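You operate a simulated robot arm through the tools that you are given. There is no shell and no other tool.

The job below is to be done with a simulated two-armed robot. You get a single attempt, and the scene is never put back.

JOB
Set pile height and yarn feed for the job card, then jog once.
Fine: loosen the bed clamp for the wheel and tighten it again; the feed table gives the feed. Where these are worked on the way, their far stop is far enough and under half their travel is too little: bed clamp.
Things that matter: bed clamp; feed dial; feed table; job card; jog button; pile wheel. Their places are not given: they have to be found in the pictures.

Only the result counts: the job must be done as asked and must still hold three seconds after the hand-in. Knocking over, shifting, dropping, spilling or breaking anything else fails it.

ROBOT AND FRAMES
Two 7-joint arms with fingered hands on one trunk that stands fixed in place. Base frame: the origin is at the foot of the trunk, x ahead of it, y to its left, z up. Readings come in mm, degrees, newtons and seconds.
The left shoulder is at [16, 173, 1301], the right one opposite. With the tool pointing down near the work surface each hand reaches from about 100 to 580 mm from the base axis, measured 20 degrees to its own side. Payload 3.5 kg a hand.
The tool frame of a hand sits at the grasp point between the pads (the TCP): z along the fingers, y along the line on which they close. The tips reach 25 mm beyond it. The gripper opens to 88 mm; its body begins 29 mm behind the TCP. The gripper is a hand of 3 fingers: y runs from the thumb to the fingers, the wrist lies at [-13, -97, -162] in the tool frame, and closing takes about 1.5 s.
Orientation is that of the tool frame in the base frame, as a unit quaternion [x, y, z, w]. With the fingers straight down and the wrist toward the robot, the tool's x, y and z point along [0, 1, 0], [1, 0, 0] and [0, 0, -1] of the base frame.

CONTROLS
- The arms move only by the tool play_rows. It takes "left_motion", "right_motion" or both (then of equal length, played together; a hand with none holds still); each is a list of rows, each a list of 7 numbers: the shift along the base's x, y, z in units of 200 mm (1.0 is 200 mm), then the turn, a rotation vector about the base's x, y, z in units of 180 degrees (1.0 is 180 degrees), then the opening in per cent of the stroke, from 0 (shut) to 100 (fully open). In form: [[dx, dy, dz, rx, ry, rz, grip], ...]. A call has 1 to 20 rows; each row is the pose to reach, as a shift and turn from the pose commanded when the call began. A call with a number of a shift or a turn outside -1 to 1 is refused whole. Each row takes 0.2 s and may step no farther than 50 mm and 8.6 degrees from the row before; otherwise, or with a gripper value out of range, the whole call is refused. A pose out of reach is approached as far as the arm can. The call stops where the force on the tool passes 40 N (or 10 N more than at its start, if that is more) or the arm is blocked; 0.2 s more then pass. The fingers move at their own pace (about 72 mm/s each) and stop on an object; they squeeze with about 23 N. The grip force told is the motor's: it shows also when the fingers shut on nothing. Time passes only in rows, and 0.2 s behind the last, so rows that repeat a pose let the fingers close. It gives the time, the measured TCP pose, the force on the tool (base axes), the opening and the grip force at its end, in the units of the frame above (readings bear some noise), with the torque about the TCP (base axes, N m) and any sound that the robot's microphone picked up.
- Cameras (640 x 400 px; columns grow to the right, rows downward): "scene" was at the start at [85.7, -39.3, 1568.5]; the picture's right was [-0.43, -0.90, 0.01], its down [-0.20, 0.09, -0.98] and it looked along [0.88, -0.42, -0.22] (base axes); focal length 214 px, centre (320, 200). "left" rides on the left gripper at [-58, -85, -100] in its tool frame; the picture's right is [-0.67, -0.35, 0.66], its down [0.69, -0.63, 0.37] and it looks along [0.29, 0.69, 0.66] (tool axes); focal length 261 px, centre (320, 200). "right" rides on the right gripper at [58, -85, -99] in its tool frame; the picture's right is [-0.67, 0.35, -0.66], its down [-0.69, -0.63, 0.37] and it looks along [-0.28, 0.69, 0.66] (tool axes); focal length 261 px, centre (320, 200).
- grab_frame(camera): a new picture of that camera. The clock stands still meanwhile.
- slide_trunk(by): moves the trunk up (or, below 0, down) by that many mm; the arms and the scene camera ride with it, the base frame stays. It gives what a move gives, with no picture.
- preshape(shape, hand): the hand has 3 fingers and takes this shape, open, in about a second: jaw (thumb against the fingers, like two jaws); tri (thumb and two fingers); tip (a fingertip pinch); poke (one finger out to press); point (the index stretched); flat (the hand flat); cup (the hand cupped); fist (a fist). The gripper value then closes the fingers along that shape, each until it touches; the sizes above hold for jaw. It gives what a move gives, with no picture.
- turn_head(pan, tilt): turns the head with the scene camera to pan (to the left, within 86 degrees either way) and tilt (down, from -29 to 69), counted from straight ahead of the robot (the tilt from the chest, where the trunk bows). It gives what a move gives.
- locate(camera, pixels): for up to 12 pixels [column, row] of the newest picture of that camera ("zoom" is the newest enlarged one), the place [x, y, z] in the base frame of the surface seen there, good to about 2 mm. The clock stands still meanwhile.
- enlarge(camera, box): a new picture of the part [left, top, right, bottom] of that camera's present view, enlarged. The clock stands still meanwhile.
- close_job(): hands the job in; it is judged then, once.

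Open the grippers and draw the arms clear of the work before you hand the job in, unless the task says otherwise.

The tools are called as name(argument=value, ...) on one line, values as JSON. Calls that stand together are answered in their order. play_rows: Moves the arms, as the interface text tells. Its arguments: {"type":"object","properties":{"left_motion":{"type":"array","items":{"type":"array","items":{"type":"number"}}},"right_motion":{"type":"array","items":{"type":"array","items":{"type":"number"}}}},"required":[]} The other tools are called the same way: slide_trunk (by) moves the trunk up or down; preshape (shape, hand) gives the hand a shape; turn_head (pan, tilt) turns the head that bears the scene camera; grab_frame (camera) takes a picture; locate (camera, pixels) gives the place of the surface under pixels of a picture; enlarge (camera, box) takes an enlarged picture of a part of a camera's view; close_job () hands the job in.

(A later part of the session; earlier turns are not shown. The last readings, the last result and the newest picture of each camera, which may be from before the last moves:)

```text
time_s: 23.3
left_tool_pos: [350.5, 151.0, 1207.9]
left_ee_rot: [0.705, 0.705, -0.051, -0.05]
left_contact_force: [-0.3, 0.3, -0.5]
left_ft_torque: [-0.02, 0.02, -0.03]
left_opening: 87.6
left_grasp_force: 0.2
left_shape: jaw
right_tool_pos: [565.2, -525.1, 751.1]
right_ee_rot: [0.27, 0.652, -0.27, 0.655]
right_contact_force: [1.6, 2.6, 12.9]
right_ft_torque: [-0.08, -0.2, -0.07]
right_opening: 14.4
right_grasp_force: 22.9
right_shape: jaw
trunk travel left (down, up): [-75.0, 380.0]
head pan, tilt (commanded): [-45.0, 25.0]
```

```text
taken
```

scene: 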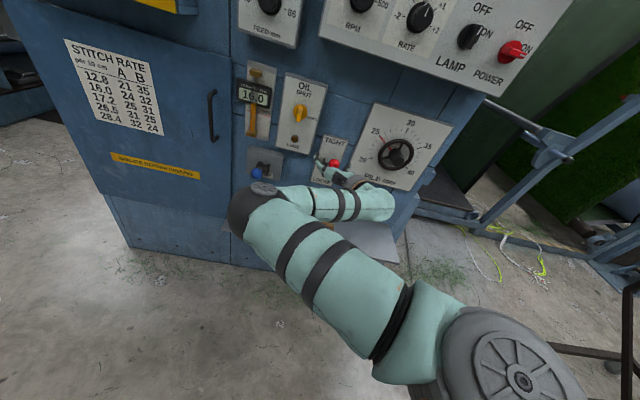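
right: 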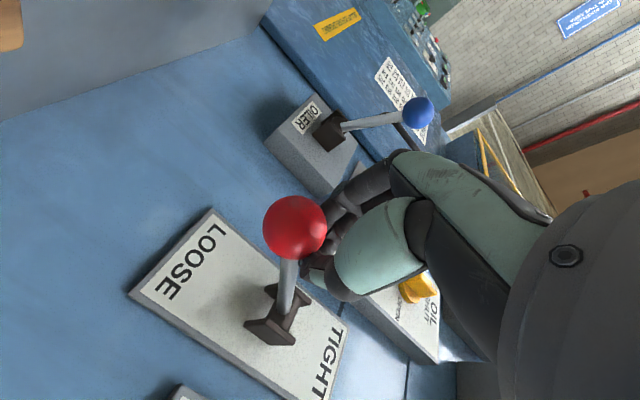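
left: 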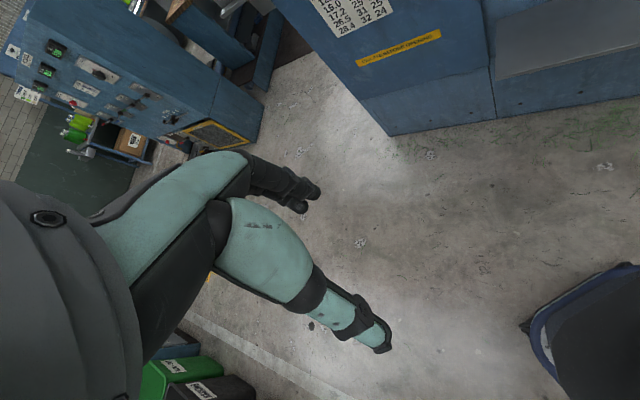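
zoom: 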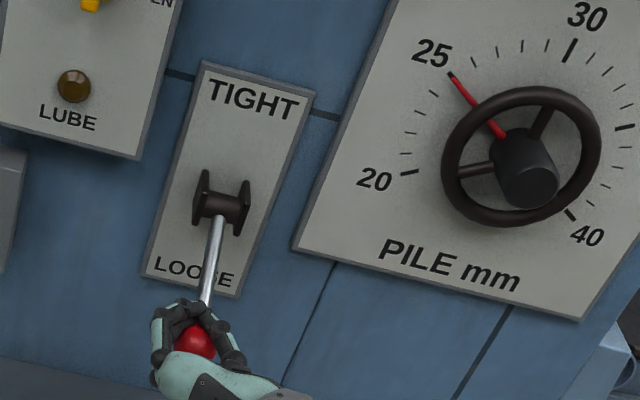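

The lever is down at LOOSE with 13 N resisting. I press a little further along the arc to make sure it is at its far stop.

play_rows(right_motion=[[0.012, -0.012, -0.02, 0, 0, 0, 0], [0.024, -0.024, -0.04, 0, 0, 0, 0], [0.037, -0.037, -0.06, 0, 0, 0, 0]])

grab_frame(camera="right")

enlarge(camera="scene", box=[280, 120, 420, 210])

```text
time_s: 24.1
left_tool_pos: [346.9, 154.5, 1208.4]
left_ee_rot: [0.705, 0.705, -0.05, -0.047]
left_contact_force: [0.4, -0.2, 0.0]
left_ft_torque: [0.0, 0.02, 0.04]
left_opening: 87.7
left_grasp_force: 0.1
left_shape: jaw
right_tool_pos: [570.1, -529.9, 743.9]
right_ee_rot: [0.269, 0.651, -0.269, 0.657]
right_contact_force: [-4.1, 15.8, 29.3]
right_ft_torque: [-0.25, -0.35, 0.05]
right_opening: 14.9
right_grasp_force: 22.9
right_shape: jaw
trunk travel left (down, up): [-75.0, 380.0]
head pan, tilt (commanded): [-45.0, 25.0]
```

```text
taken
```

right: 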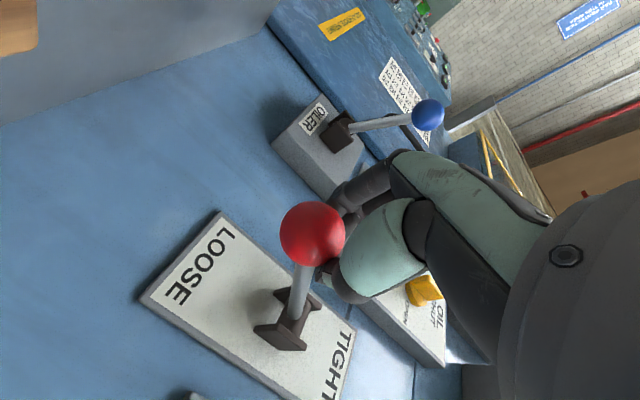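

```text
4.44 times, centred on (350, 165) of scene
```

zoom: 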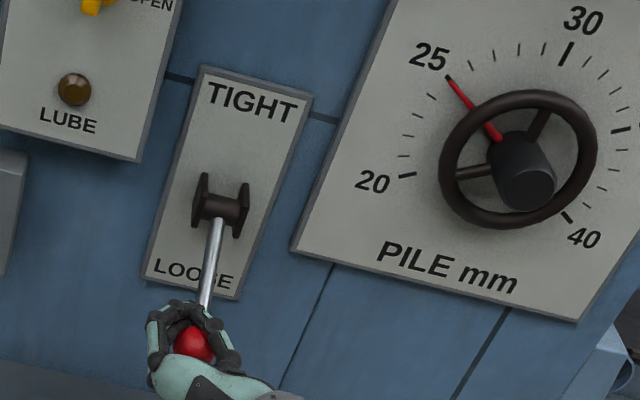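

The force rose to 33 N while the lever stayed put: it is at the LOOSE stop. I ease off the push and open the jaw.

play_rows(right_motion=[[-0.012, 0.012, 0.025, 0, 0, 0, 0], [-0.02, 0.02, 0.04, 0, 0, 0, 100], [-0.02, 0.02, 0.04, 0, 0, 0, 100], [-0.02, 0.02, 0.04, 0, 0, 0, 100], [-0.02, 0.02, 0.04, 0, 0, 0, 100], [-0.02, 0.02, 0.04, 0, 0, 0, 100], [-0.02, 0.02, 0.04, 0, 0, 0, 100]])

grab_frame(camera="right")

```text
time_s: 25.7
left_tool_pos: [350.6, 147.1, 1207.3]
left_ee_rot: [0.705, 0.705, -0.051, -0.051]
left_contact_force: [0.2, 0.6, -0.2]
left_ft_torque: [0.0, 0.03, -0.01]
left_opening: 87.4
left_grasp_force: 0.1
left_shape: jaw
right_tool_pos: [569.2, -530.4, 744.0]
right_ee_rot: [0.269, 0.654, -0.27, 0.654]
right_contact_force: [0.2, 0.1, 0.0]
right_ft_torque: [0.01, 0.01, 0.0]
right_opening: 87.6
right_grasp_force: 0.1
right_shape: jaw
trunk travel left (down, up): [-75.0, 380.0]
head pan, tilt (commanded): [-45.0, 25.0]
```

```text
taken
```

right: 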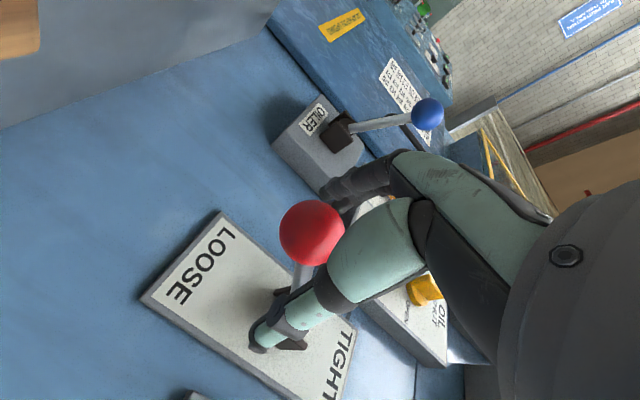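

The jaw is open and free, and the lever stays at LOOSE. I retreat straight back 88 mm.

play_rows(right_motion=[[-0.08, 0.08, 0, 0, 0, 0, 100], [-0.16, 0.16, 0, 0, 0, 0, 100], [-0.24, 0.24, 0, 0, 0, 0, 100], [-0.31, 0.31, 0, 0, 0, 0, 100]])

enlarge(camera="scene", box=[320, 90, 480, 190])

grab_frame(camera="right")

```text
time_s: 26.7
left_tool_pos: [350.8, 149.8, 1208.6]
left_ee_rot: [0.705, 0.705, -0.05, -0.05]
left_contact_force: [0.9, 0.2, 0.3]
left_ft_torque: [-0.01, -0.02, 0.02]
left_opening: 87.6
left_grasp_force: 0.1
left_shape: jaw
right_tool_pos: [505.3, -466.8, 744.6]
right_ee_rot: [0.27, 0.653, -0.269, 0.654]
right_contact_force: [0.9, -0.3, 0.0]
right_ft_torque: [0.0, 0.03, -0.02]
right_opening: 87.4
right_grasp_force: 0.1
right_shape: jaw
trunk travel left (down, up): [-75.0, 380.0]
head pan, tilt (commanded): [-45.0, 25.0]
```

```text
4.00 times, centred on (400, 140) of scene
```

zoom: 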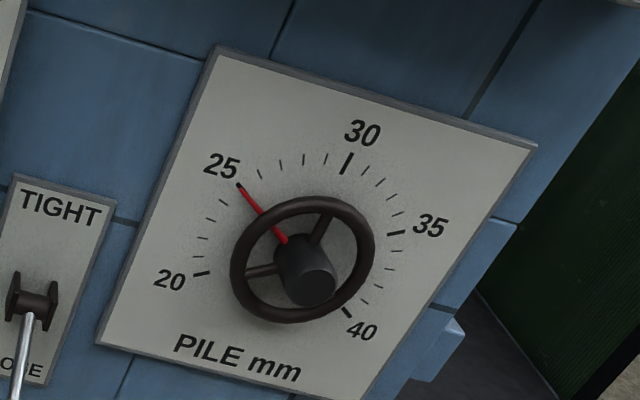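

```text
taken
```

right: 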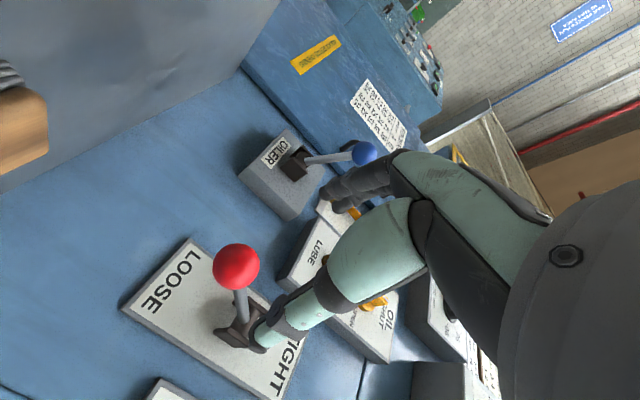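

The wheel is in clear view with the pointer at 25. I measure the ticks, hub and rim in this enlarged picture.

locate(camera="zoom", pixels=[[200, 274], [239, 185], [347, 163], [397, 233], [347, 312], [318, 286], [300, 290], [337, 280], [318, 302], [240, 245], [315, 200], [362, 270]])

```text
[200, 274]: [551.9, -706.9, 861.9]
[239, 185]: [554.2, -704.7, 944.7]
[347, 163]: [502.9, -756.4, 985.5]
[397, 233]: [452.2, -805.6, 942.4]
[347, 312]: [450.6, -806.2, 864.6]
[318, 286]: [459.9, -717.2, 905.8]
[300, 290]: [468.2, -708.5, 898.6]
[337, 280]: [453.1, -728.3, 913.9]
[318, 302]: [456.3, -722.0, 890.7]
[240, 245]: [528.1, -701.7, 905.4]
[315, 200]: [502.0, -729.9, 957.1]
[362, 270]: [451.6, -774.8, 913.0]
```

Dial geometry: centre at (u=180, z=904), 60° per 5 mm; hub front about 832 mm out. I move the right hand in front of the hub, rolling it 30° counter-clockwise to leave room for the clockwise turn.

play_rows(right_motion=[[-0.08, -0.16, 0.13, -0.02, 0.02, 0, 100], [-0.16, -0.33, 0.265, -0.04, 0.04, 0, 100], [-0.24, -0.5, 0.4, -0.06, 0.06, 0, 100], [-0.32, -0.66, 0.53, -0.08, 0.08, 0, 100], [-0.4, -0.83, 0.665, -0.1, 0.1, 0, 100], [-0.476, -0.99, 0.797, -0.118, 0.118, 0, 100]])

grab_frame(camera="scene")

grab_frame(camera="right")

```text
time_s: 28.1
left_tool_pos: [351.3, 148.8, 1206.5]
left_ee_rot: [0.706, 0.705, -0.051, -0.051]
left_contact_force: [-0.6, -0.6, 0.4]
left_ft_torque: [0.01, -0.03, 0.0]
left_opening: 87.5
left_grasp_force: 0.0
left_shape: jaw
right_tool_pos: [415.4, -659.0, 902.0]
right_ee_rot: [0.095, 0.699, -0.425, 0.567]
right_contact_force: [0.0, -0.2, -0.7]
right_ft_torque: [-0.02, 0.02, 0.0]
right_opening: 87.5
right_grasp_force: 0.1
right_shape: jaw
right hand out of reach, approached as far as the arm can: row 6
trunk travel left (down, up): [-75.0, 380.0]
head pan, tilt (commanded): [-45.0, 25.0]
```

```text
taken
```

scene: 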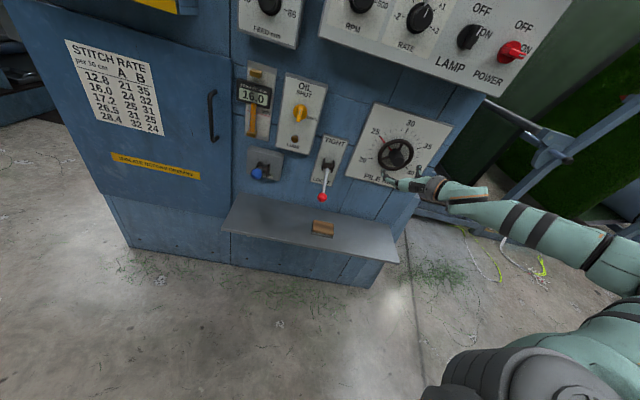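

```text
taken
```

right: 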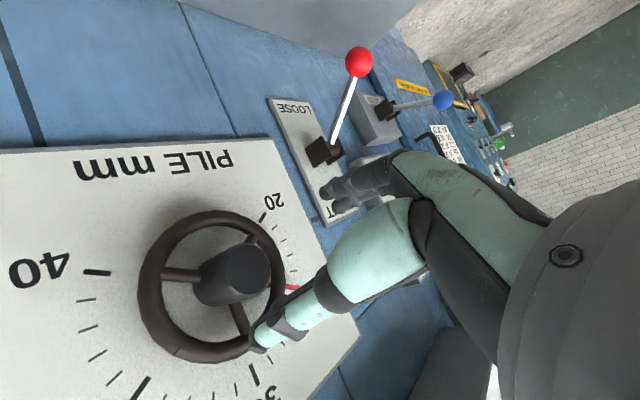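

The far-right wrist position is right at the reach limit (u=172 vs 180). I roll the hand clockwise by 45° at the same place to bring the wrist lower and nearer.

play_rows(right_motion=[[-0.005, -0.005, 0.002, 0.0295, -0.0295, 0, 100], [-0.01, -0.01, 0.004, 0.059, -0.059, 0, 100], [-0.015, -0.015, 0.006, 0.0885, -0.0885, 0, 100], [-0.02, -0.02, 0.008, 0.118, -0.118, 0, 100], [-0.025, -0.025, 0.01, 0.1475, -0.1475, 0, 100], [-0.027, -0.028, 0.01, 0.1768, -0.1768, 0, 100]])

grab_frame(camera="scene")

grab_frame(camera="right")

```text
time_s: 29.5
left_tool_pos: [352.2, 148.9, 1207.4]
left_ee_rot: [0.705, 0.706, -0.051, -0.051]
left_contact_force: [0.6, 0.4, 0.2]
left_ft_torque: [-0.03, 0.01, 0.01]
left_opening: 87.5
left_grasp_force: 0.1
left_shape: jaw
right_tool_pos: [409.0, -667.4, 903.0]
right_ee_rot: [0.354, 0.612, -0.182, 0.683]
right_contact_force: [0.2, 0.7, 0.5]
right_ft_torque: [0.01, 0.0, -0.01]
right_opening: 87.5
right_grasp_force: 0.0
right_shape: jaw
trunk travel left (down, up): [-75.0, 380.0]
head pan, tilt (commanded): [-45.0, 25.0]
```

```text
taken
```

scene: 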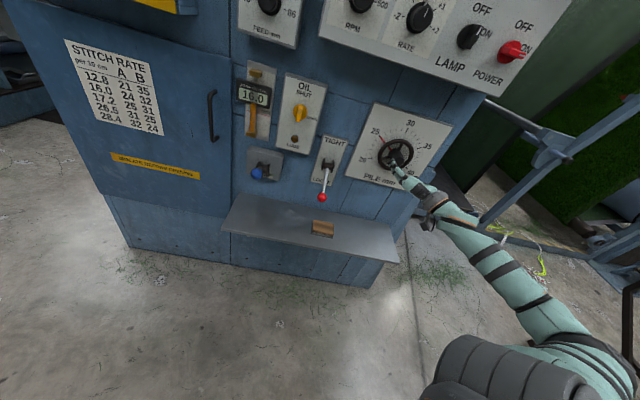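

```text
taken
```

right: 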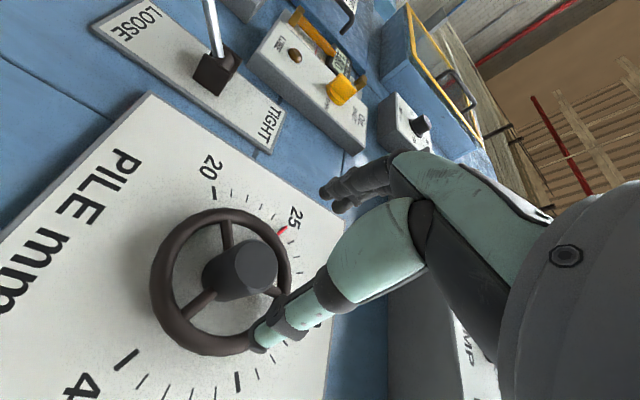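

Reached cleanly at (409,-667,903) with fingers toward upper-left. Before gripping I test a further 60° clockwise roll in free space, 30 mm closer but still short of the hub.

play_rows(right_motion=[[0.013, -0.013, 0, 0.0295, -0.0295, 0, 100], [0.026, -0.026, 0, 0.059, -0.059, 0, 100], [0.039, -0.039, 0, 0.0885, -0.0885, 0, 100], [0.052, -0.052, 0, 0.118, -0.118, 0, 100], [0.065, -0.065, 0, 0.1475, -0.1475, 0, 100], [0.078, -0.078, 0, 0.177, -0.177, 0, 100], [0.091, -0.091, 0, 0.2065, -0.2065, 0, 100], [0.103, -0.103, 0, 0.2357, -0.2357, 0, 100]])

grab_frame(camera="scene")

grab_frame(camera="right")

```text
time_s: 31.3
left_tool_pos: [351.5, 148.6, 1207.6]
left_ee_rot: [0.705, 0.705, -0.052, -0.051]
left_contact_force: [-0.6, 0.4, -0.1]
left_ft_torque: [0.0, 0.02, -0.01]
left_opening: 87.5
left_grasp_force: 0.0
left_shape: jaw
right_tool_pos: [429.9, -686.8, 902.6]
right_ee_rot: [0.612, 0.353, 0.183, 0.684]
right_contact_force: [1.3, -0.7, -0.7]
right_ft_torque: [0.01, 0.02, -0.01]
right_opening: 87.7
right_grasp_force: 0.0
right_shape: jaw
trunk travel left (down, up): [-75.0, 380.0]
head pan, tilt (commanded): [-45.0, 25.0]
```

```text
taken
```

scene: 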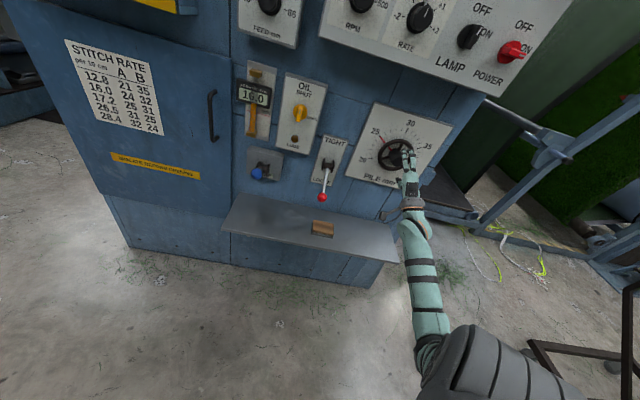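

```text
taken
```

right: 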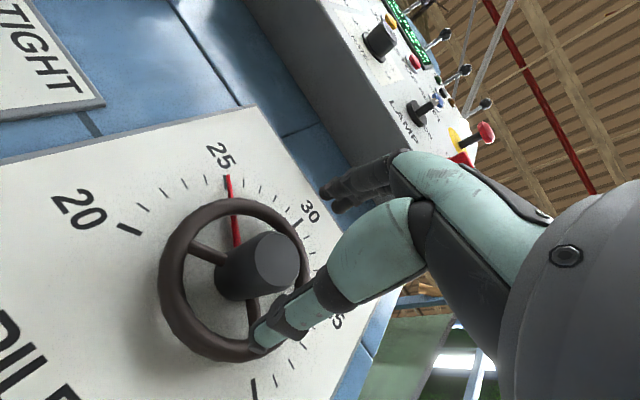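

The full turn range is reachable (arm nicely extended). I roll back 60° to the start orientation and then advance so the fingertips reach around the hub, staying in front of the rim.

play_rows(right_motion=[[0.001, 0.001, 0.001, -0.0295, 0.0295, 0, 100], [0.002, 0.002, 0.002, -0.059, 0.059, 0, 100], [0.003, 0.003, 0.003, -0.0885, 0.0885, 0, 100], [0.004, 0.004, 0.004, -0.118, 0.118, 0, 100], [0.005, 0.005, 0.005, -0.1475, 0.1475, 0, 100], [0.006, 0.006, 0.006, -0.177, 0.177, 0, 100], [0.006, 0.006, 0.007, -0.2065, 0.2065, 0, 100], [0.006, 0.006, 0.007, -0.2357, 0.2357, 0, 100], [0.046, -0.034, 0.007, -0.2357, 0.2357, 0, 100], [0.086, -0.074, 0.007, -0.2357, 0.2357, 0, 100], [0.126, -0.114, 0.007, -0.2357, 0.2357, 0, 100], [0.165, -0.153, 0.007, -0.2357, 0.2357, 0, 100]])

enlarge(camera="scene", box=[320, 90, 480, 190])

grab_frame(camera="right")

```text
time_s: 33.9
left_tool_pos: [352.4, 149.5, 1207.7]
left_ee_rot: [0.705, 0.705, -0.051, -0.052]
left_contact_force: [0.5, -1.0, -0.1]
left_ft_torque: [0.02, 0.0, -0.02]
left_opening: 87.3
left_grasp_force: 0.0
left_shape: jaw
right_tool_pos: [464.1, -717.8, 903.2]
right_ee_rot: [0.353, 0.612, -0.182, 0.684]
right_contact_force: [0.9, 0.4, -0.8]
right_ft_torque: [0.03, -0.02, 0.01]
right_opening: 87.6
right_grasp_force: 0.1
right_shape: jaw
trunk travel left (down, up): [-75.0, 380.0]
head pan, tilt (commanded): [-45.0, 25.0]
```

```text
4.00 times, centred on (400, 140) of scene
```

zoom: 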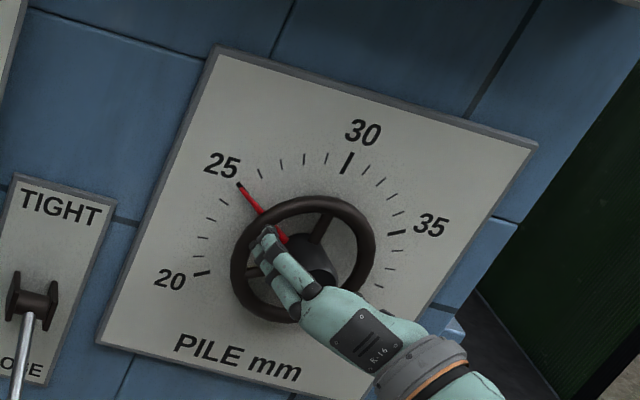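

```text
taken
```

right: 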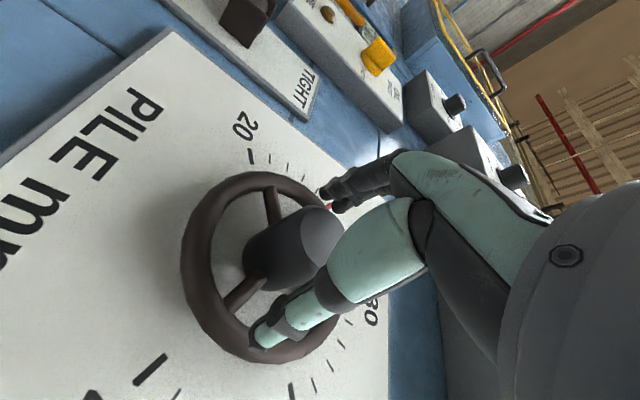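

The hub sits between the fingers (350,190) and thumb (280,330) with the TCP centred at (u=179, z=903). I close on the hub.

play_rows(right_motion=[[0, 0, 0, 0, 0, 0, 0], [0, 0, 0, 0, 0, 0, 0], [0, 0, 0, 0, 0, 0, 0], [0, 0, 0, 0, 0, 0, 0], [0, 0, 0, 0, 0, 0, 0], [0, 0, 0, 0, 0, 0, 0], [0, 0, 0, 0, 0, 0, 0]])

enlarge(camera="scene", box=[320, 90, 480, 190])

grab_frame(camera="right")

```text
time_s: 35.5
left_tool_pos: [350.5, 148.7, 1207.6]
left_ee_rot: [0.705, 0.706, -0.05, -0.051]
left_contact_force: [0.2, 1.0, -1.0]
left_ft_torque: [0.01, -0.04, -0.01]
left_opening: 87.6
left_grasp_force: 0.1
left_shape: jaw
right_tool_pos: [463.4, -717.4, 903.4]
right_ee_rot: [0.353, 0.613, -0.182, 0.683]
right_contact_force: [1.3, -2.1, 2.9]
right_ft_torque: [0.0, -0.05, 0.0]
right_opening: 32.1
right_grasp_force: 23.3
right_shape: jaw
trunk travel left (down, up): [-75.0, 380.0]
head pan, tilt (commanded): [-45.0, 25.0]
```

```text
4.00 times, centred on (400, 140) of scene
```

zoom: 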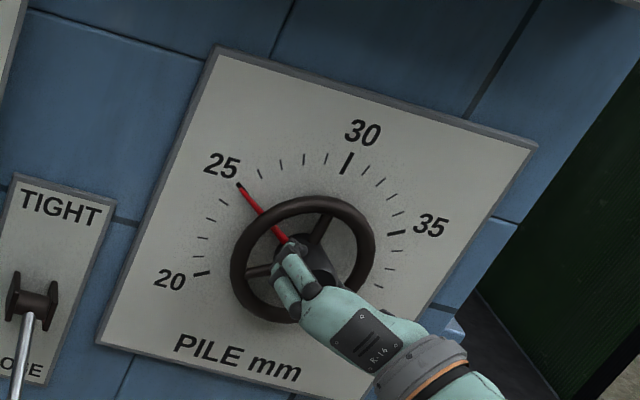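

```text
taken
```

right: 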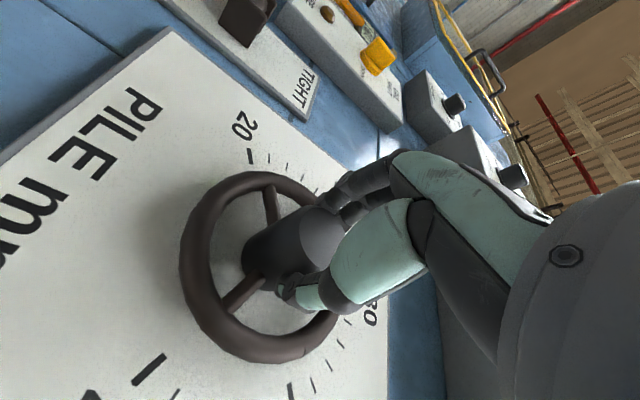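

The hub is gripped (32 mm, 23 N). I turn 30° clockwise first and check the pointer.

play_rows(right_motion=[[0, 0, 0, 0.0295, -0.0295, 0, 0], [0, 0, 0, 0.059, -0.059, 0, 0], [0, 0, 0, 0.0885, -0.0885, 0, 0], [0, 0, 0, 0.118, -0.118, 0, 0]])

enlarge(camera="scene", box=[320, 90, 480, 190])

grab_frame(camera="right")

```text
time_s: 36.5
left_tool_pos: [352.3, 149.0, 1208.4]
left_ee_rot: [0.706, 0.705, -0.051, -0.051]
left_contact_force: [-0.5, -0.4, 0.7]
left_ft_torque: [0.03, 0.02, 0.01]
left_opening: 87.5
left_grasp_force: 0.1
left_shape: jaw
right_tool_pos: [463.2, -717.7, 902.8]
right_ee_rot: [0.5, 0.5, 0.001, 0.707]
right_contact_force: [1.9, -2.8, -4.0]
right_ft_torque: [-0.03, 0.12, 0.02]
right_opening: 31.1
right_grasp_force: 23.4
right_shape: jaw
trunk travel left (down, up): [-75.0, 380.0]
head pan, tilt (commanded): [-45.0, 25.0]
```

```text
4.00 times, centred on (400, 140) of scene
```

zoom: 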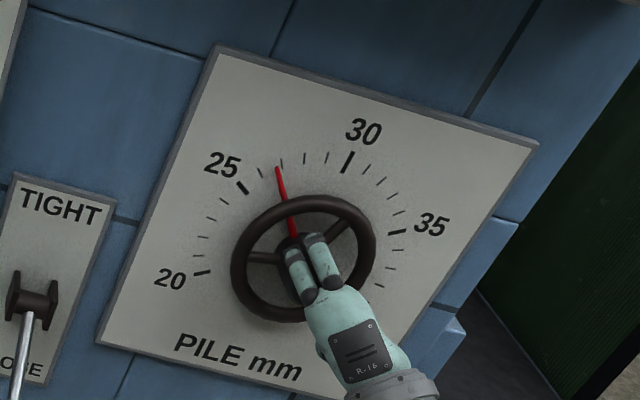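

```text
taken
```

right: 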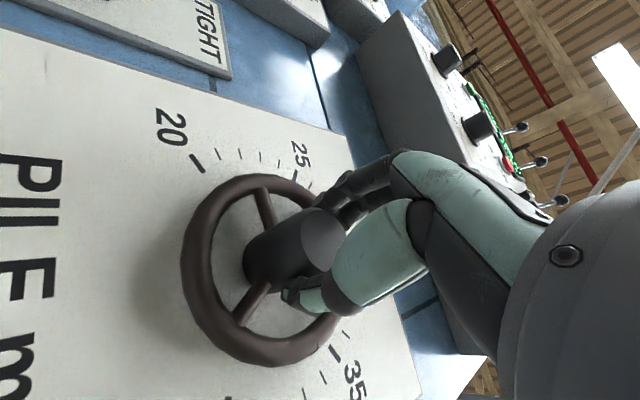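

The pointer moved from 25 to just short of the 27 tick (tip at (278,168)). I turn another 30° clockwise.

play_rows(right_motion=[[0, 0, 0, 0.0295, -0.0295, 0, 0], [0, 0, 0, 0.059, -0.059, 0, 0], [0, 0, 0, 0.0885, -0.0885, 0, 0], [0, 0, 0, 0.118, -0.118, 0, 0]])

enlarge(camera="scene", box=[320, 90, 480, 190])

grab_frame(camera="right")

```text
time_s: 37.5
left_tool_pos: [352.3, 147.4, 1207.2]
left_ee_rot: [0.705, 0.705, -0.05, -0.05]
left_contact_force: [0.6, 0.1, -0.6]
left_ft_torque: [0.0, 0.02, 0.0]
left_opening: 87.4
left_grasp_force: 0.1
left_shape: jaw
right_tool_pos: [462.6, -717.7, 902.3]
right_ee_rot: [0.613, 0.352, 0.184, 0.683]
right_contact_force: [1.8, -5.4, -4.3]
right_ft_torque: [-0.07, 0.11, 0.03]
right_opening: 30.8
right_grasp_force: 23.1
right_shape: jaw
trunk travel left (down, up): [-75.0, 380.0]
head pan, tilt (commanded): [-45.0, 25.0]
```

```text
4.00 times, centred on (400, 140) of scene
```

zoom: 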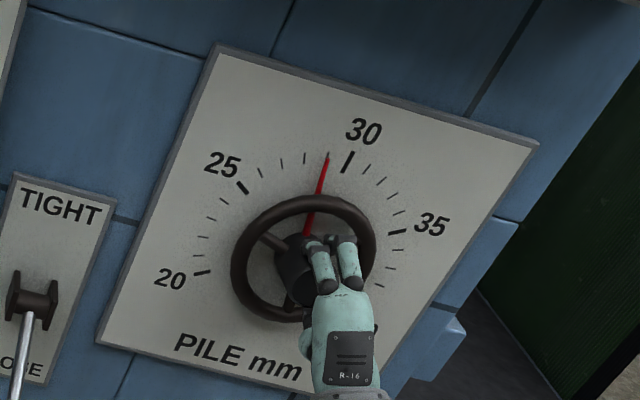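

```text
taken
```

right: 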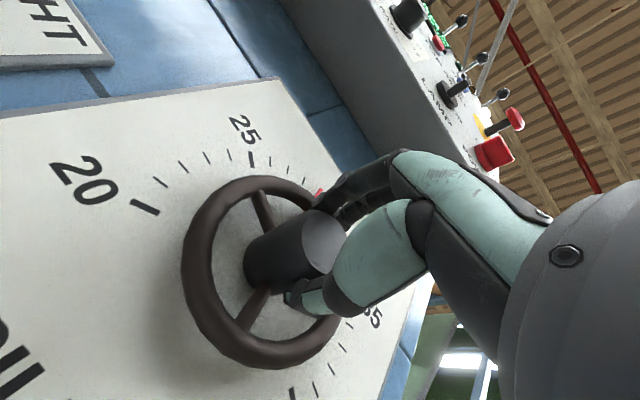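

The pointer is now on the 29 tick (327,155). I turn 12° more to bring it to 30.

play_rows(right_motion=[[0, 0, 0, 0.0235, -0.0235, 0, 0], [0, 0, 0, 0.0471, -0.0471, 0, 0], [0, 0, 0, 0.0471, -0.0471, 0, 0]])

enlarge(camera="scene", box=[370, 100, 450, 150])

```text
time_s: 38.3
left_tool_pos: [352.0, 147.2, 1208.1]
left_ee_rot: [0.705, 0.705, -0.051, -0.052]
left_contact_force: [-0.7, -0.6, 0.1]
left_ft_torque: [-0.02, 0.03, -0.01]
left_opening: 87.7
left_grasp_force: 0.1
left_shape: jaw
right_tool_pos: [463.4, -717.8, 902.6]
right_ee_rot: [0.646, 0.287, 0.254, 0.66]
right_contact_force: [1.9, -4.4, -3.2]
right_ft_torque: [-0.05, 0.09, -0.02]
right_opening: 30.6
right_grasp_force: 23.2
right_shape: jaw
trunk travel left (down, up): [-75.0, 380.0]
head pan, tilt (commanded): [-45.0, 25.0]
```

```text
8.00 times, centred on (410, 125) of scene
```

zoom: 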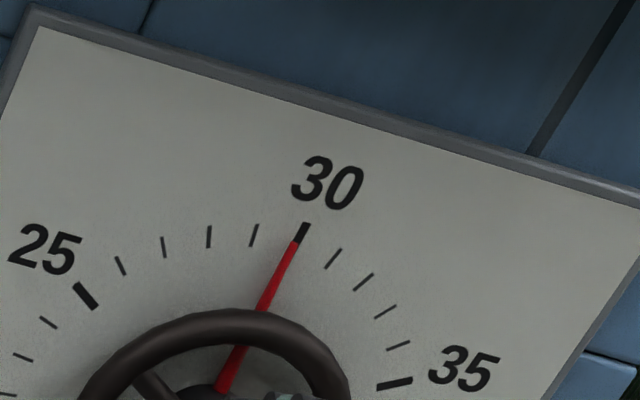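

The pointer is at or very near the 30 tick (tip (297,240), tick (302,232)). I check its true angle by locating points along pointer and ticks, avoiding parallax.

locate(camera="zoom", pixels=[[296, 243], [289, 257], [282, 271], [274, 288], [266, 304], [233, 372], [226, 386], [306, 226], [300, 238], [254, 235], [333, 258], [394, 384]])

grab_frame(camera="right")

```text
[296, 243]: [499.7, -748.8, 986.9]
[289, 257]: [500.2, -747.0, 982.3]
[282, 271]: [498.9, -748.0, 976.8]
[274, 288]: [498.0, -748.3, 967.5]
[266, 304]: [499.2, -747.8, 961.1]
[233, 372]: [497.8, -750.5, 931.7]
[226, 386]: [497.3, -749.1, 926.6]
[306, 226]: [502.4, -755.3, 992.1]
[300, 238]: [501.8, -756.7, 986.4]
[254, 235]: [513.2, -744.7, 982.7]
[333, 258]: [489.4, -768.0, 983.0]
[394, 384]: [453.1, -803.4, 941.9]
```

```text
taken
```

right: 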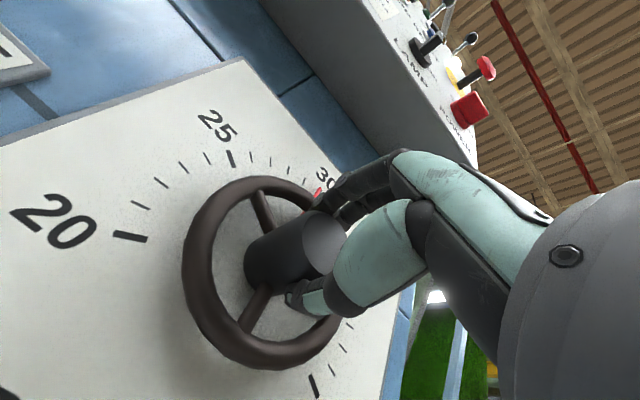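

The pointer line runs from u=178.4 (z 929) to 175.6 (z 985), i.e. still ~2.8° short of 30 (about 29.8). I turn 3° more.

play_rows(right_motion=[[0, 0, 0, 0.006, -0.006, 0, 0], [0, 0, 0, 0.0118, -0.0118, 0, 0], [0, 0, 0, 0.0118, -0.0118, 0, 0]])

enlarge(camera="scene", box=[370, 100, 450, 150])

```text
time_s: 39.1
left_tool_pos: [352.7, 147.4, 1206.9]
left_ee_rot: [0.705, 0.705, -0.05, -0.052]
left_contact_force: [-0.1, -0.2, 1.5]
left_ft_torque: [0.0, -0.03, 0.02]
left_opening: 87.6
left_grasp_force: 0.2
left_shape: jaw
right_tool_pos: [463.1, -718.1, 902.2]
right_ee_rot: [0.653, 0.27, 0.272, 0.653]
right_contact_force: [1.2, -5.9, -3.6]
right_ft_torque: [-0.1, 0.1, -0.06]
right_opening: 30.7
right_grasp_force: 22.9
right_shape: jaw
trunk travel left (down, up): [-75.0, 380.0]
head pan, tilt (commanded): [-45.0, 25.0]
```

```text
8.00 times, centred on (410, 125) of scene
```

zoom: 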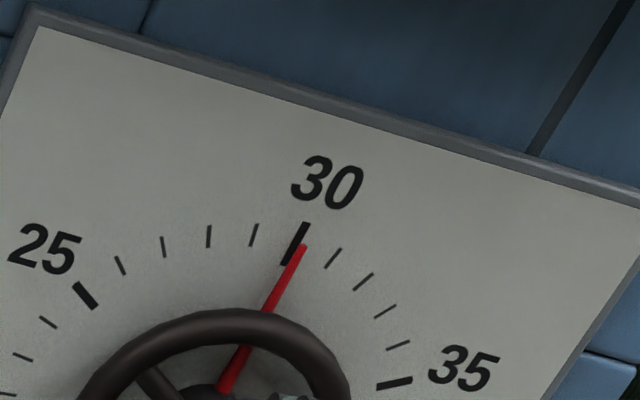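

locate(camera="zoom", pixels=[[302, 248], [296, 261], [289, 276], [281, 292], [273, 307], [240, 362], [230, 380], [306, 226], [300, 238], [293, 255]])

```text
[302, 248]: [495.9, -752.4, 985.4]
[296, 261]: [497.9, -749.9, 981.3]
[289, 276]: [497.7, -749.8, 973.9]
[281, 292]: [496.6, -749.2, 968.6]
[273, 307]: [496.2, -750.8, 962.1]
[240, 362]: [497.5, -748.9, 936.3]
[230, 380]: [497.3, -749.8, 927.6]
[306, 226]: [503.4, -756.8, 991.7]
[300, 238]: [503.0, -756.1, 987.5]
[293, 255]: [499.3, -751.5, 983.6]
```

The pointer is now within about 1° of the 30 tick (u≈179 against 179). I open the jaw and back straight off, then recheck.

play_rows(right_motion=[[0, 0, 0, 0, 0, 0, 100], [0, 0, 0, 0, 0, 0, 100], [0, 0, 0, 0, 0, 0, 100], [0, 0, 0, 0, 0, 0, 100], [0, 0, 0, 0, 0, 0, 100], [0, 0, 0, 0, 0, 0, 100], [-0.08, 0.08, 0, 0, 0, 0, 100], [-0.16, 0.16, 0, 0, 0, 0, 100], [-0.24, 0.24, 0, 0, 0, 0, 100], [-0.32, 0.32, 0, 0, 0, 0, 100]])

enlarge(camera="scene", box=[370, 100, 450, 150])

grab_frame(camera="scene")

grab_frame(camera="right")

```text
time_s: 41.3
left_tool_pos: [352.0, 150.3, 1207.9]
left_ee_rot: [0.705, 0.705, -0.051, -0.05]
left_contact_force: [0.8, -0.2, 0.5]
left_ft_torque: [0.0, 0.01, 0.0]
left_opening: 87.7
left_grasp_force: 0.0
left_shape: jaw
right_tool_pos: [399.7, -653.8, 903.6]
right_ee_rot: [0.652, 0.27, 0.272, 0.654]
right_contact_force: [-0.6, -0.8, 0.0]
right_ft_torque: [0.01, 0.02, 0.0]
right_opening: 87.6
right_grasp_force: 0.0
right_shape: jaw
trunk travel left (down, up): [-75.0, 380.0]
head pan, tilt (commanded): [-45.0, 25.0]
```

```text
8.00 times, centred on (410, 125) of scene
```

zoom: 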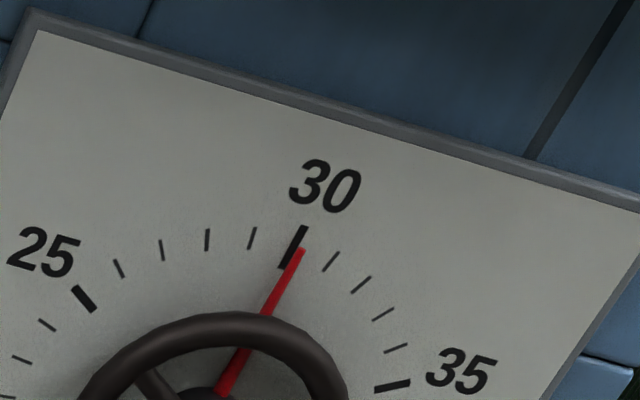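

```text
taken
```

scene: 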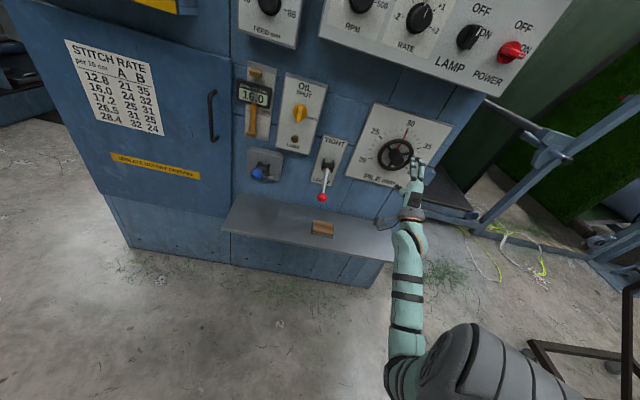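

```text
taken
```

right: 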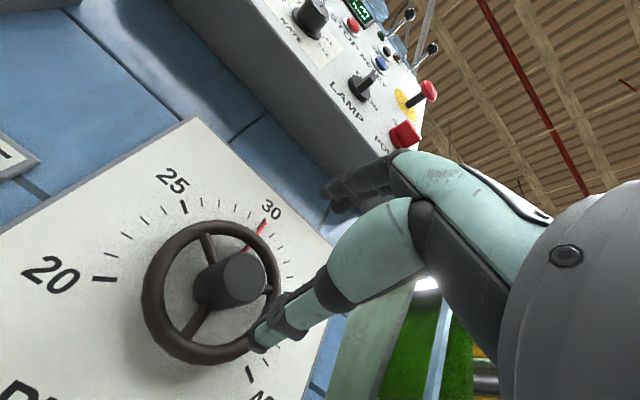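

The pointer stays at 30 after release. I confirm it from the right hand's camera, which looks from another side.

enlarge(camera="right", box=[200, 170, 320, 245])

locate(camera="zoom", pixels=[[340, 285], [320, 320], [300, 350], [280, 380], [350, 270], [357, 262]])

```text
5.33 times, centred on (260, 208) of right
```

zoom: 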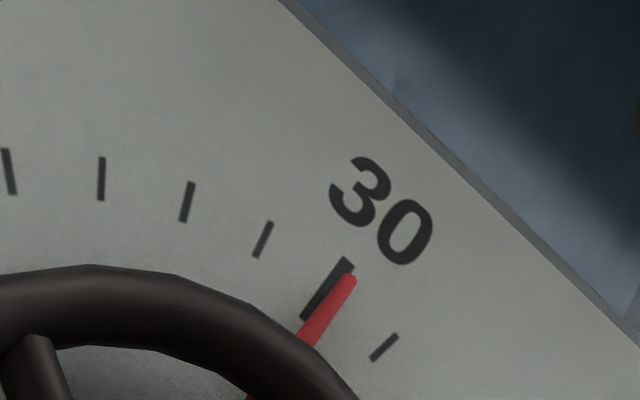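

```text
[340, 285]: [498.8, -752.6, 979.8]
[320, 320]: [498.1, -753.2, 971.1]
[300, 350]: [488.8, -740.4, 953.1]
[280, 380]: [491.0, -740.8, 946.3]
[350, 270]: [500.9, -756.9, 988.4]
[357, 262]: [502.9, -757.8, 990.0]
```

The pointer's u (179.5–180.4) matches the 30 tick (180.2–181): pile is set to 30 mm. Now back to the clamp: I roll the hand 90° back to fingers-left while backing off a little.

play_rows(right_motion=[[-0.016, 0.016, 0, -0.0321, 0.0321, 0, 100], [-0.032, 0.032, 0, -0.0642, 0.0642, 0, 100], [-0.048, 0.048, 0, -0.0963, 0.0963, 0, 100], [-0.064, 0.064, 0, -0.1284, 0.1284, 0, 100], [-0.08, 0.08, 0, -0.1605, 0.1605, 0, 100], [-0.096, 0.096, 0, -0.1926, 0.1926, 0, 100], [-0.112, 0.112, 0, -0.2247, 0.2247, 0, 100], [-0.128, 0.128, 0, -0.2568, 0.2568, 0, 100], [-0.144, 0.144, 0, -0.2889, 0.2889, 0, 100], [-0.16, 0.16, 0, -0.321, 0.321, 0, 100], [-0.177, 0.177, 0, -0.3536, 0.3536, 0, 100]])

grab_frame(camera="scene")

```text
time_s: 43.7
left_tool_pos: [351.0, 149.8, 1207.9]
left_ee_rot: [0.706, 0.705, -0.051, -0.049]
left_contact_force: [0.1, 0.6, 1.2]
left_ft_torque: [-0.01, 0.0, -0.01]
left_opening: 87.8
left_grasp_force: 0.2
left_shape: jaw
right_tool_pos: [364.3, -617.4, 904.0]
right_ee_rot: [0.27, 0.654, -0.27, 0.654]
right_contact_force: [-0.1, 0.2, 0.1]
right_ft_torque: [0.0, 0.01, 0.0]
right_opening: 87.6
right_grasp_force: 0.1
right_shape: jaw
trunk travel left (down, up): [-75.0, 380.0]
head pan, tilt (commanded): [-45.0, 25.0]
```

```text
taken
```

scene: 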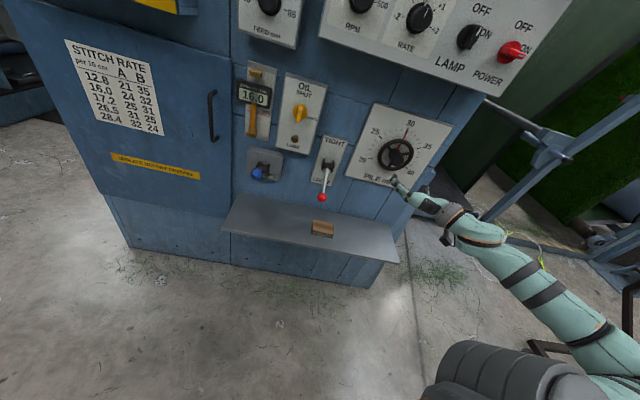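

The hand is back to fingers-left at (364,-617,904). I measure where the ball rests at LOOSE.

enlarge(camera="scene", box=[280, 140, 380, 210])

locate(camera="scene", pixels=[[322, 197], [320, 195], [324, 198], [325, 182], [327, 172], [322, 200]])

```text
5.71 times, centred on (330, 175) of scene
```

zoom: 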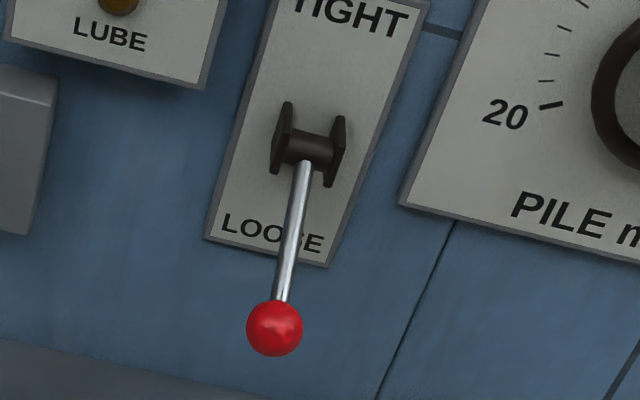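

```text
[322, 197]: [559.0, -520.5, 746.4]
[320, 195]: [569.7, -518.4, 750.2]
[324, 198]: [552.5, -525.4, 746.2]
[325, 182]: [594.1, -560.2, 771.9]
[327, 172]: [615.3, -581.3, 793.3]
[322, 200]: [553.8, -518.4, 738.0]
```

The ball centre at LOOSE is about (569,-530,740). I move the hand back in front of it at 690 mm out.

play_rows(right_motion=[[0.12, 0.125, -0.135, 0, 0, 0, 100], [0.24, 0.25, -0.27, 0, 0, 0, 100], [0.36, 0.375, -0.405, 0, 0, 0, 100], [0.48, 0.5, -0.54, 0, 0, 0, 100], [0.6, 0.625, -0.675, 0, 0, 0, 100], [0.717, 0.746, -0.81, 0, 0, 0, 100]])

grab_frame(camera="scene")

grab_frame(camera="right")

```text
time_s: 45.1
left_tool_pos: [351.9, 147.3, 1207.2]
left_ee_rot: [0.705, 0.705, -0.051, -0.051]
left_contact_force: [-0.5, -0.5, -0.1]
left_ft_torque: [-0.04, 0.02, 0.02]
left_opening: 87.5
left_grasp_force: 0.1
left_shape: jaw
right_tool_pos: [507.8, -468.2, 739.9]
right_ee_rot: [0.269, 0.654, -0.269, 0.654]
right_contact_force: [-1.3, -0.1, 0.3]
right_ft_torque: [0.02, -0.02, 0.01]
right_opening: 87.5
right_grasp_force: 0.0
right_shape: jaw
trunk travel left (down, up): [-75.0, 380.0]
head pan, tilt (commanded): [-45.0, 25.0]
```

```text
taken
```

scene: 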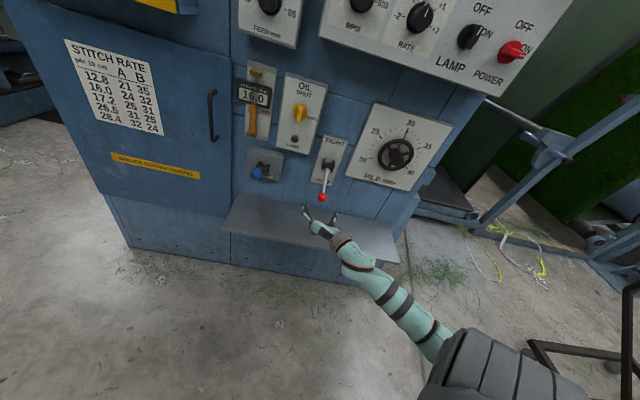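

```text
taken
```

right: 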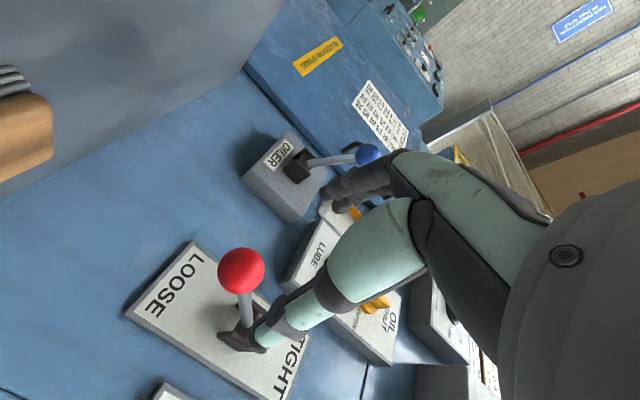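

Pose reached exactly, with the elbow low this time. I advance 84 mm so the jaw straddles the ball, then close on it.

play_rows(right_motion=[[0.075, -0.075, 0.003, 0, 0, 0, 100], [0.15, -0.15, 0.006, 0, 0, 0, 100], [0.225, -0.225, 0.01, 0, 0, 0, 100], [0.297, -0.297, 0.01, 0, 0, 0, 100], [0.297, -0.297, 0.01, 0, 0, 0, 0], [0.297, -0.297, 0.01, 0, 0, 0, 0], [0.297, -0.297, 0.01, 0, 0, 0, 0], [0.297, -0.297, 0.01, 0, 0, 0, 0], [0.297, -0.297, 0.01, 0, 0, 0, 0], [0.297, -0.297, 0.01, 0, 0, 0, 0], [0.297, -0.297, 0.01, 0, 0, 0, 0]])

enlarge(camera="scene", box=[280, 130, 400, 210])

grab_frame(camera="right")

```text
time_s: 47.5
left_tool_pos: [352.5, 148.7, 1208.0]
left_ee_rot: [0.705, 0.705, -0.051, -0.05]
left_contact_force: [0.0, 0.8, 0.4]
left_ft_torque: [0.05, -0.02, -0.02]
left_opening: 87.2
left_grasp_force: 0.1
left_shape: jaw
right_tool_pos: [565.4, -526.3, 743.9]
right_ee_rot: [0.271, 0.652, -0.27, 0.654]
right_contact_force: [8.4, -9.7, 7.5]
right_ft_torque: [-0.08, -0.14, 0.15]
right_opening: 15.2
right_grasp_force: 22.9
right_shape: jaw
trunk travel left (down, up): [-75.0, 380.0]
head pan, tilt (commanded): [-45.0, 25.0]
```

```text
5.00 times, centred on (340, 170) of scene
```

zoom: 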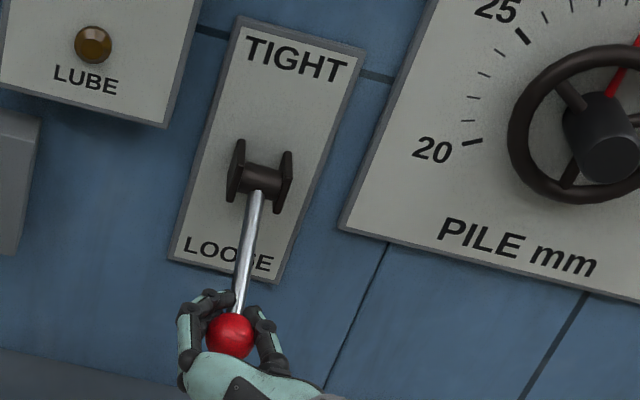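

```text
taken
```

right: 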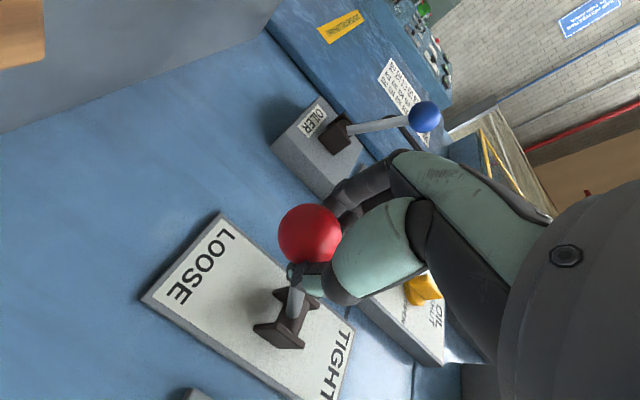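

Ball gripped. I swing the lever up along the arc toward TIGHT, most of the way.

play_rows(right_motion=[[-0.0106, 0.0106, 0.0335, 0, 0, 0, 0], [-0.0209, 0.0209, 0.0685, 0, 0, 0, 0], [-0.033, 0.033, 0.105, 0, 0, 0, 0], [-0.0424, 0.0424, 0.142, 0, 0, 0, 0], [-0.05, 0.05, 0.181, 0, 0, 0, 0], [-0.0555, 0.0555, 0.22, 0, 0, 0, 0], [-0.059, 0.059, 0.26, 0, 0, 0, 0], [-0.0601, 0.0601, 0.3, 0, 0, 0, 0], [-0.059, 0.059, 0.34, 0, 0, 0, 0], [-0.0555, 0.0555, 0.3795, 0, 0, 0, 0], [-0.05, 0.05, 0.419, 0, 0, 0, 0], [-0.0424, 0.0424, 0.4575, 0, 0, 0, 0], [-0.033, 0.033, 0.495, 0, 0, 0, 0], [-0.0209, 0.0209, 0.5315, 0, 0, 0, 0]])

enlarge(camera="scene", box=[280, 110, 400, 190])

grab_frame(camera="right")

```text
time_s: 50.5
left_tool_pos: [351.7, 149.3, 1207.6]
left_ee_rot: [0.705, 0.706, -0.05, -0.051]
left_contact_force: [-0.6, 0.4, 0.1]
left_ft_torque: [0.03, 0.03, 0.03]
left_opening: 87.7
left_grasp_force: 0.1
left_shape: jaw
right_tool_pos: [560.0, -524.4, 849.8]
right_ee_rot: [0.269, 0.654, -0.269, 0.654]
right_contact_force: [0.0, -0.1, 0.4]
right_ft_torque: [-0.01, -0.06, -0.02]
right_opening: 11.7
right_grasp_force: 22.9
right_shape: jaw
trunk travel left (down, up): [-75.0, 380.0]
head pan, tilt (commanded): [-45.0, 25.0]
```

```text
5.00 times, centred on (340, 150) of scene
```

zoom: 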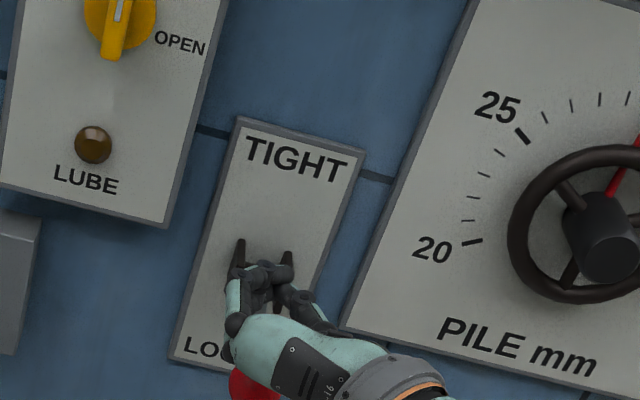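

```text
taken
```

right: 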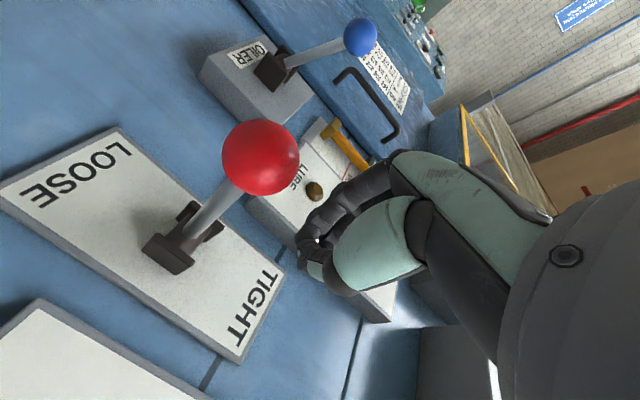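

The ball slipped out below the fingers; the lever stopped partway, with the hand now above it. I measure the ball's position with the right camera.

locate(camera="right", pixels=[[260, 158], [235, 150], [285, 158], [260, 130], [255, 185], [215, 208], [200, 225], [185, 240]])

grab_frame(camera="scene")

```text
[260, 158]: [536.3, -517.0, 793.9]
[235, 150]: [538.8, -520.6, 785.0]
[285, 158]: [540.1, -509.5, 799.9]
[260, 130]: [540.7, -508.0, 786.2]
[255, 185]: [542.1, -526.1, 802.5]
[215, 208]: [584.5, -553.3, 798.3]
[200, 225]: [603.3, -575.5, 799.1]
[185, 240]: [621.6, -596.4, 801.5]
```

```text
taken
```

scene: 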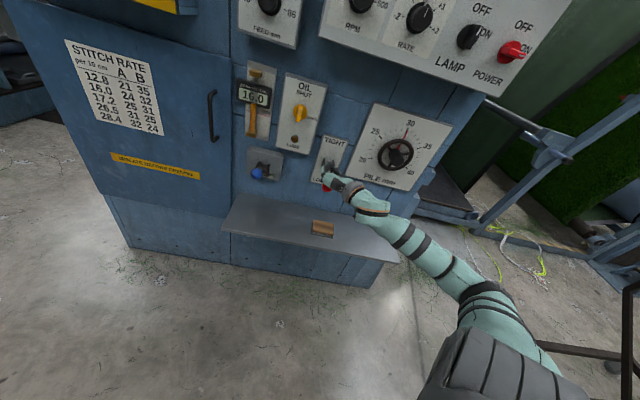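

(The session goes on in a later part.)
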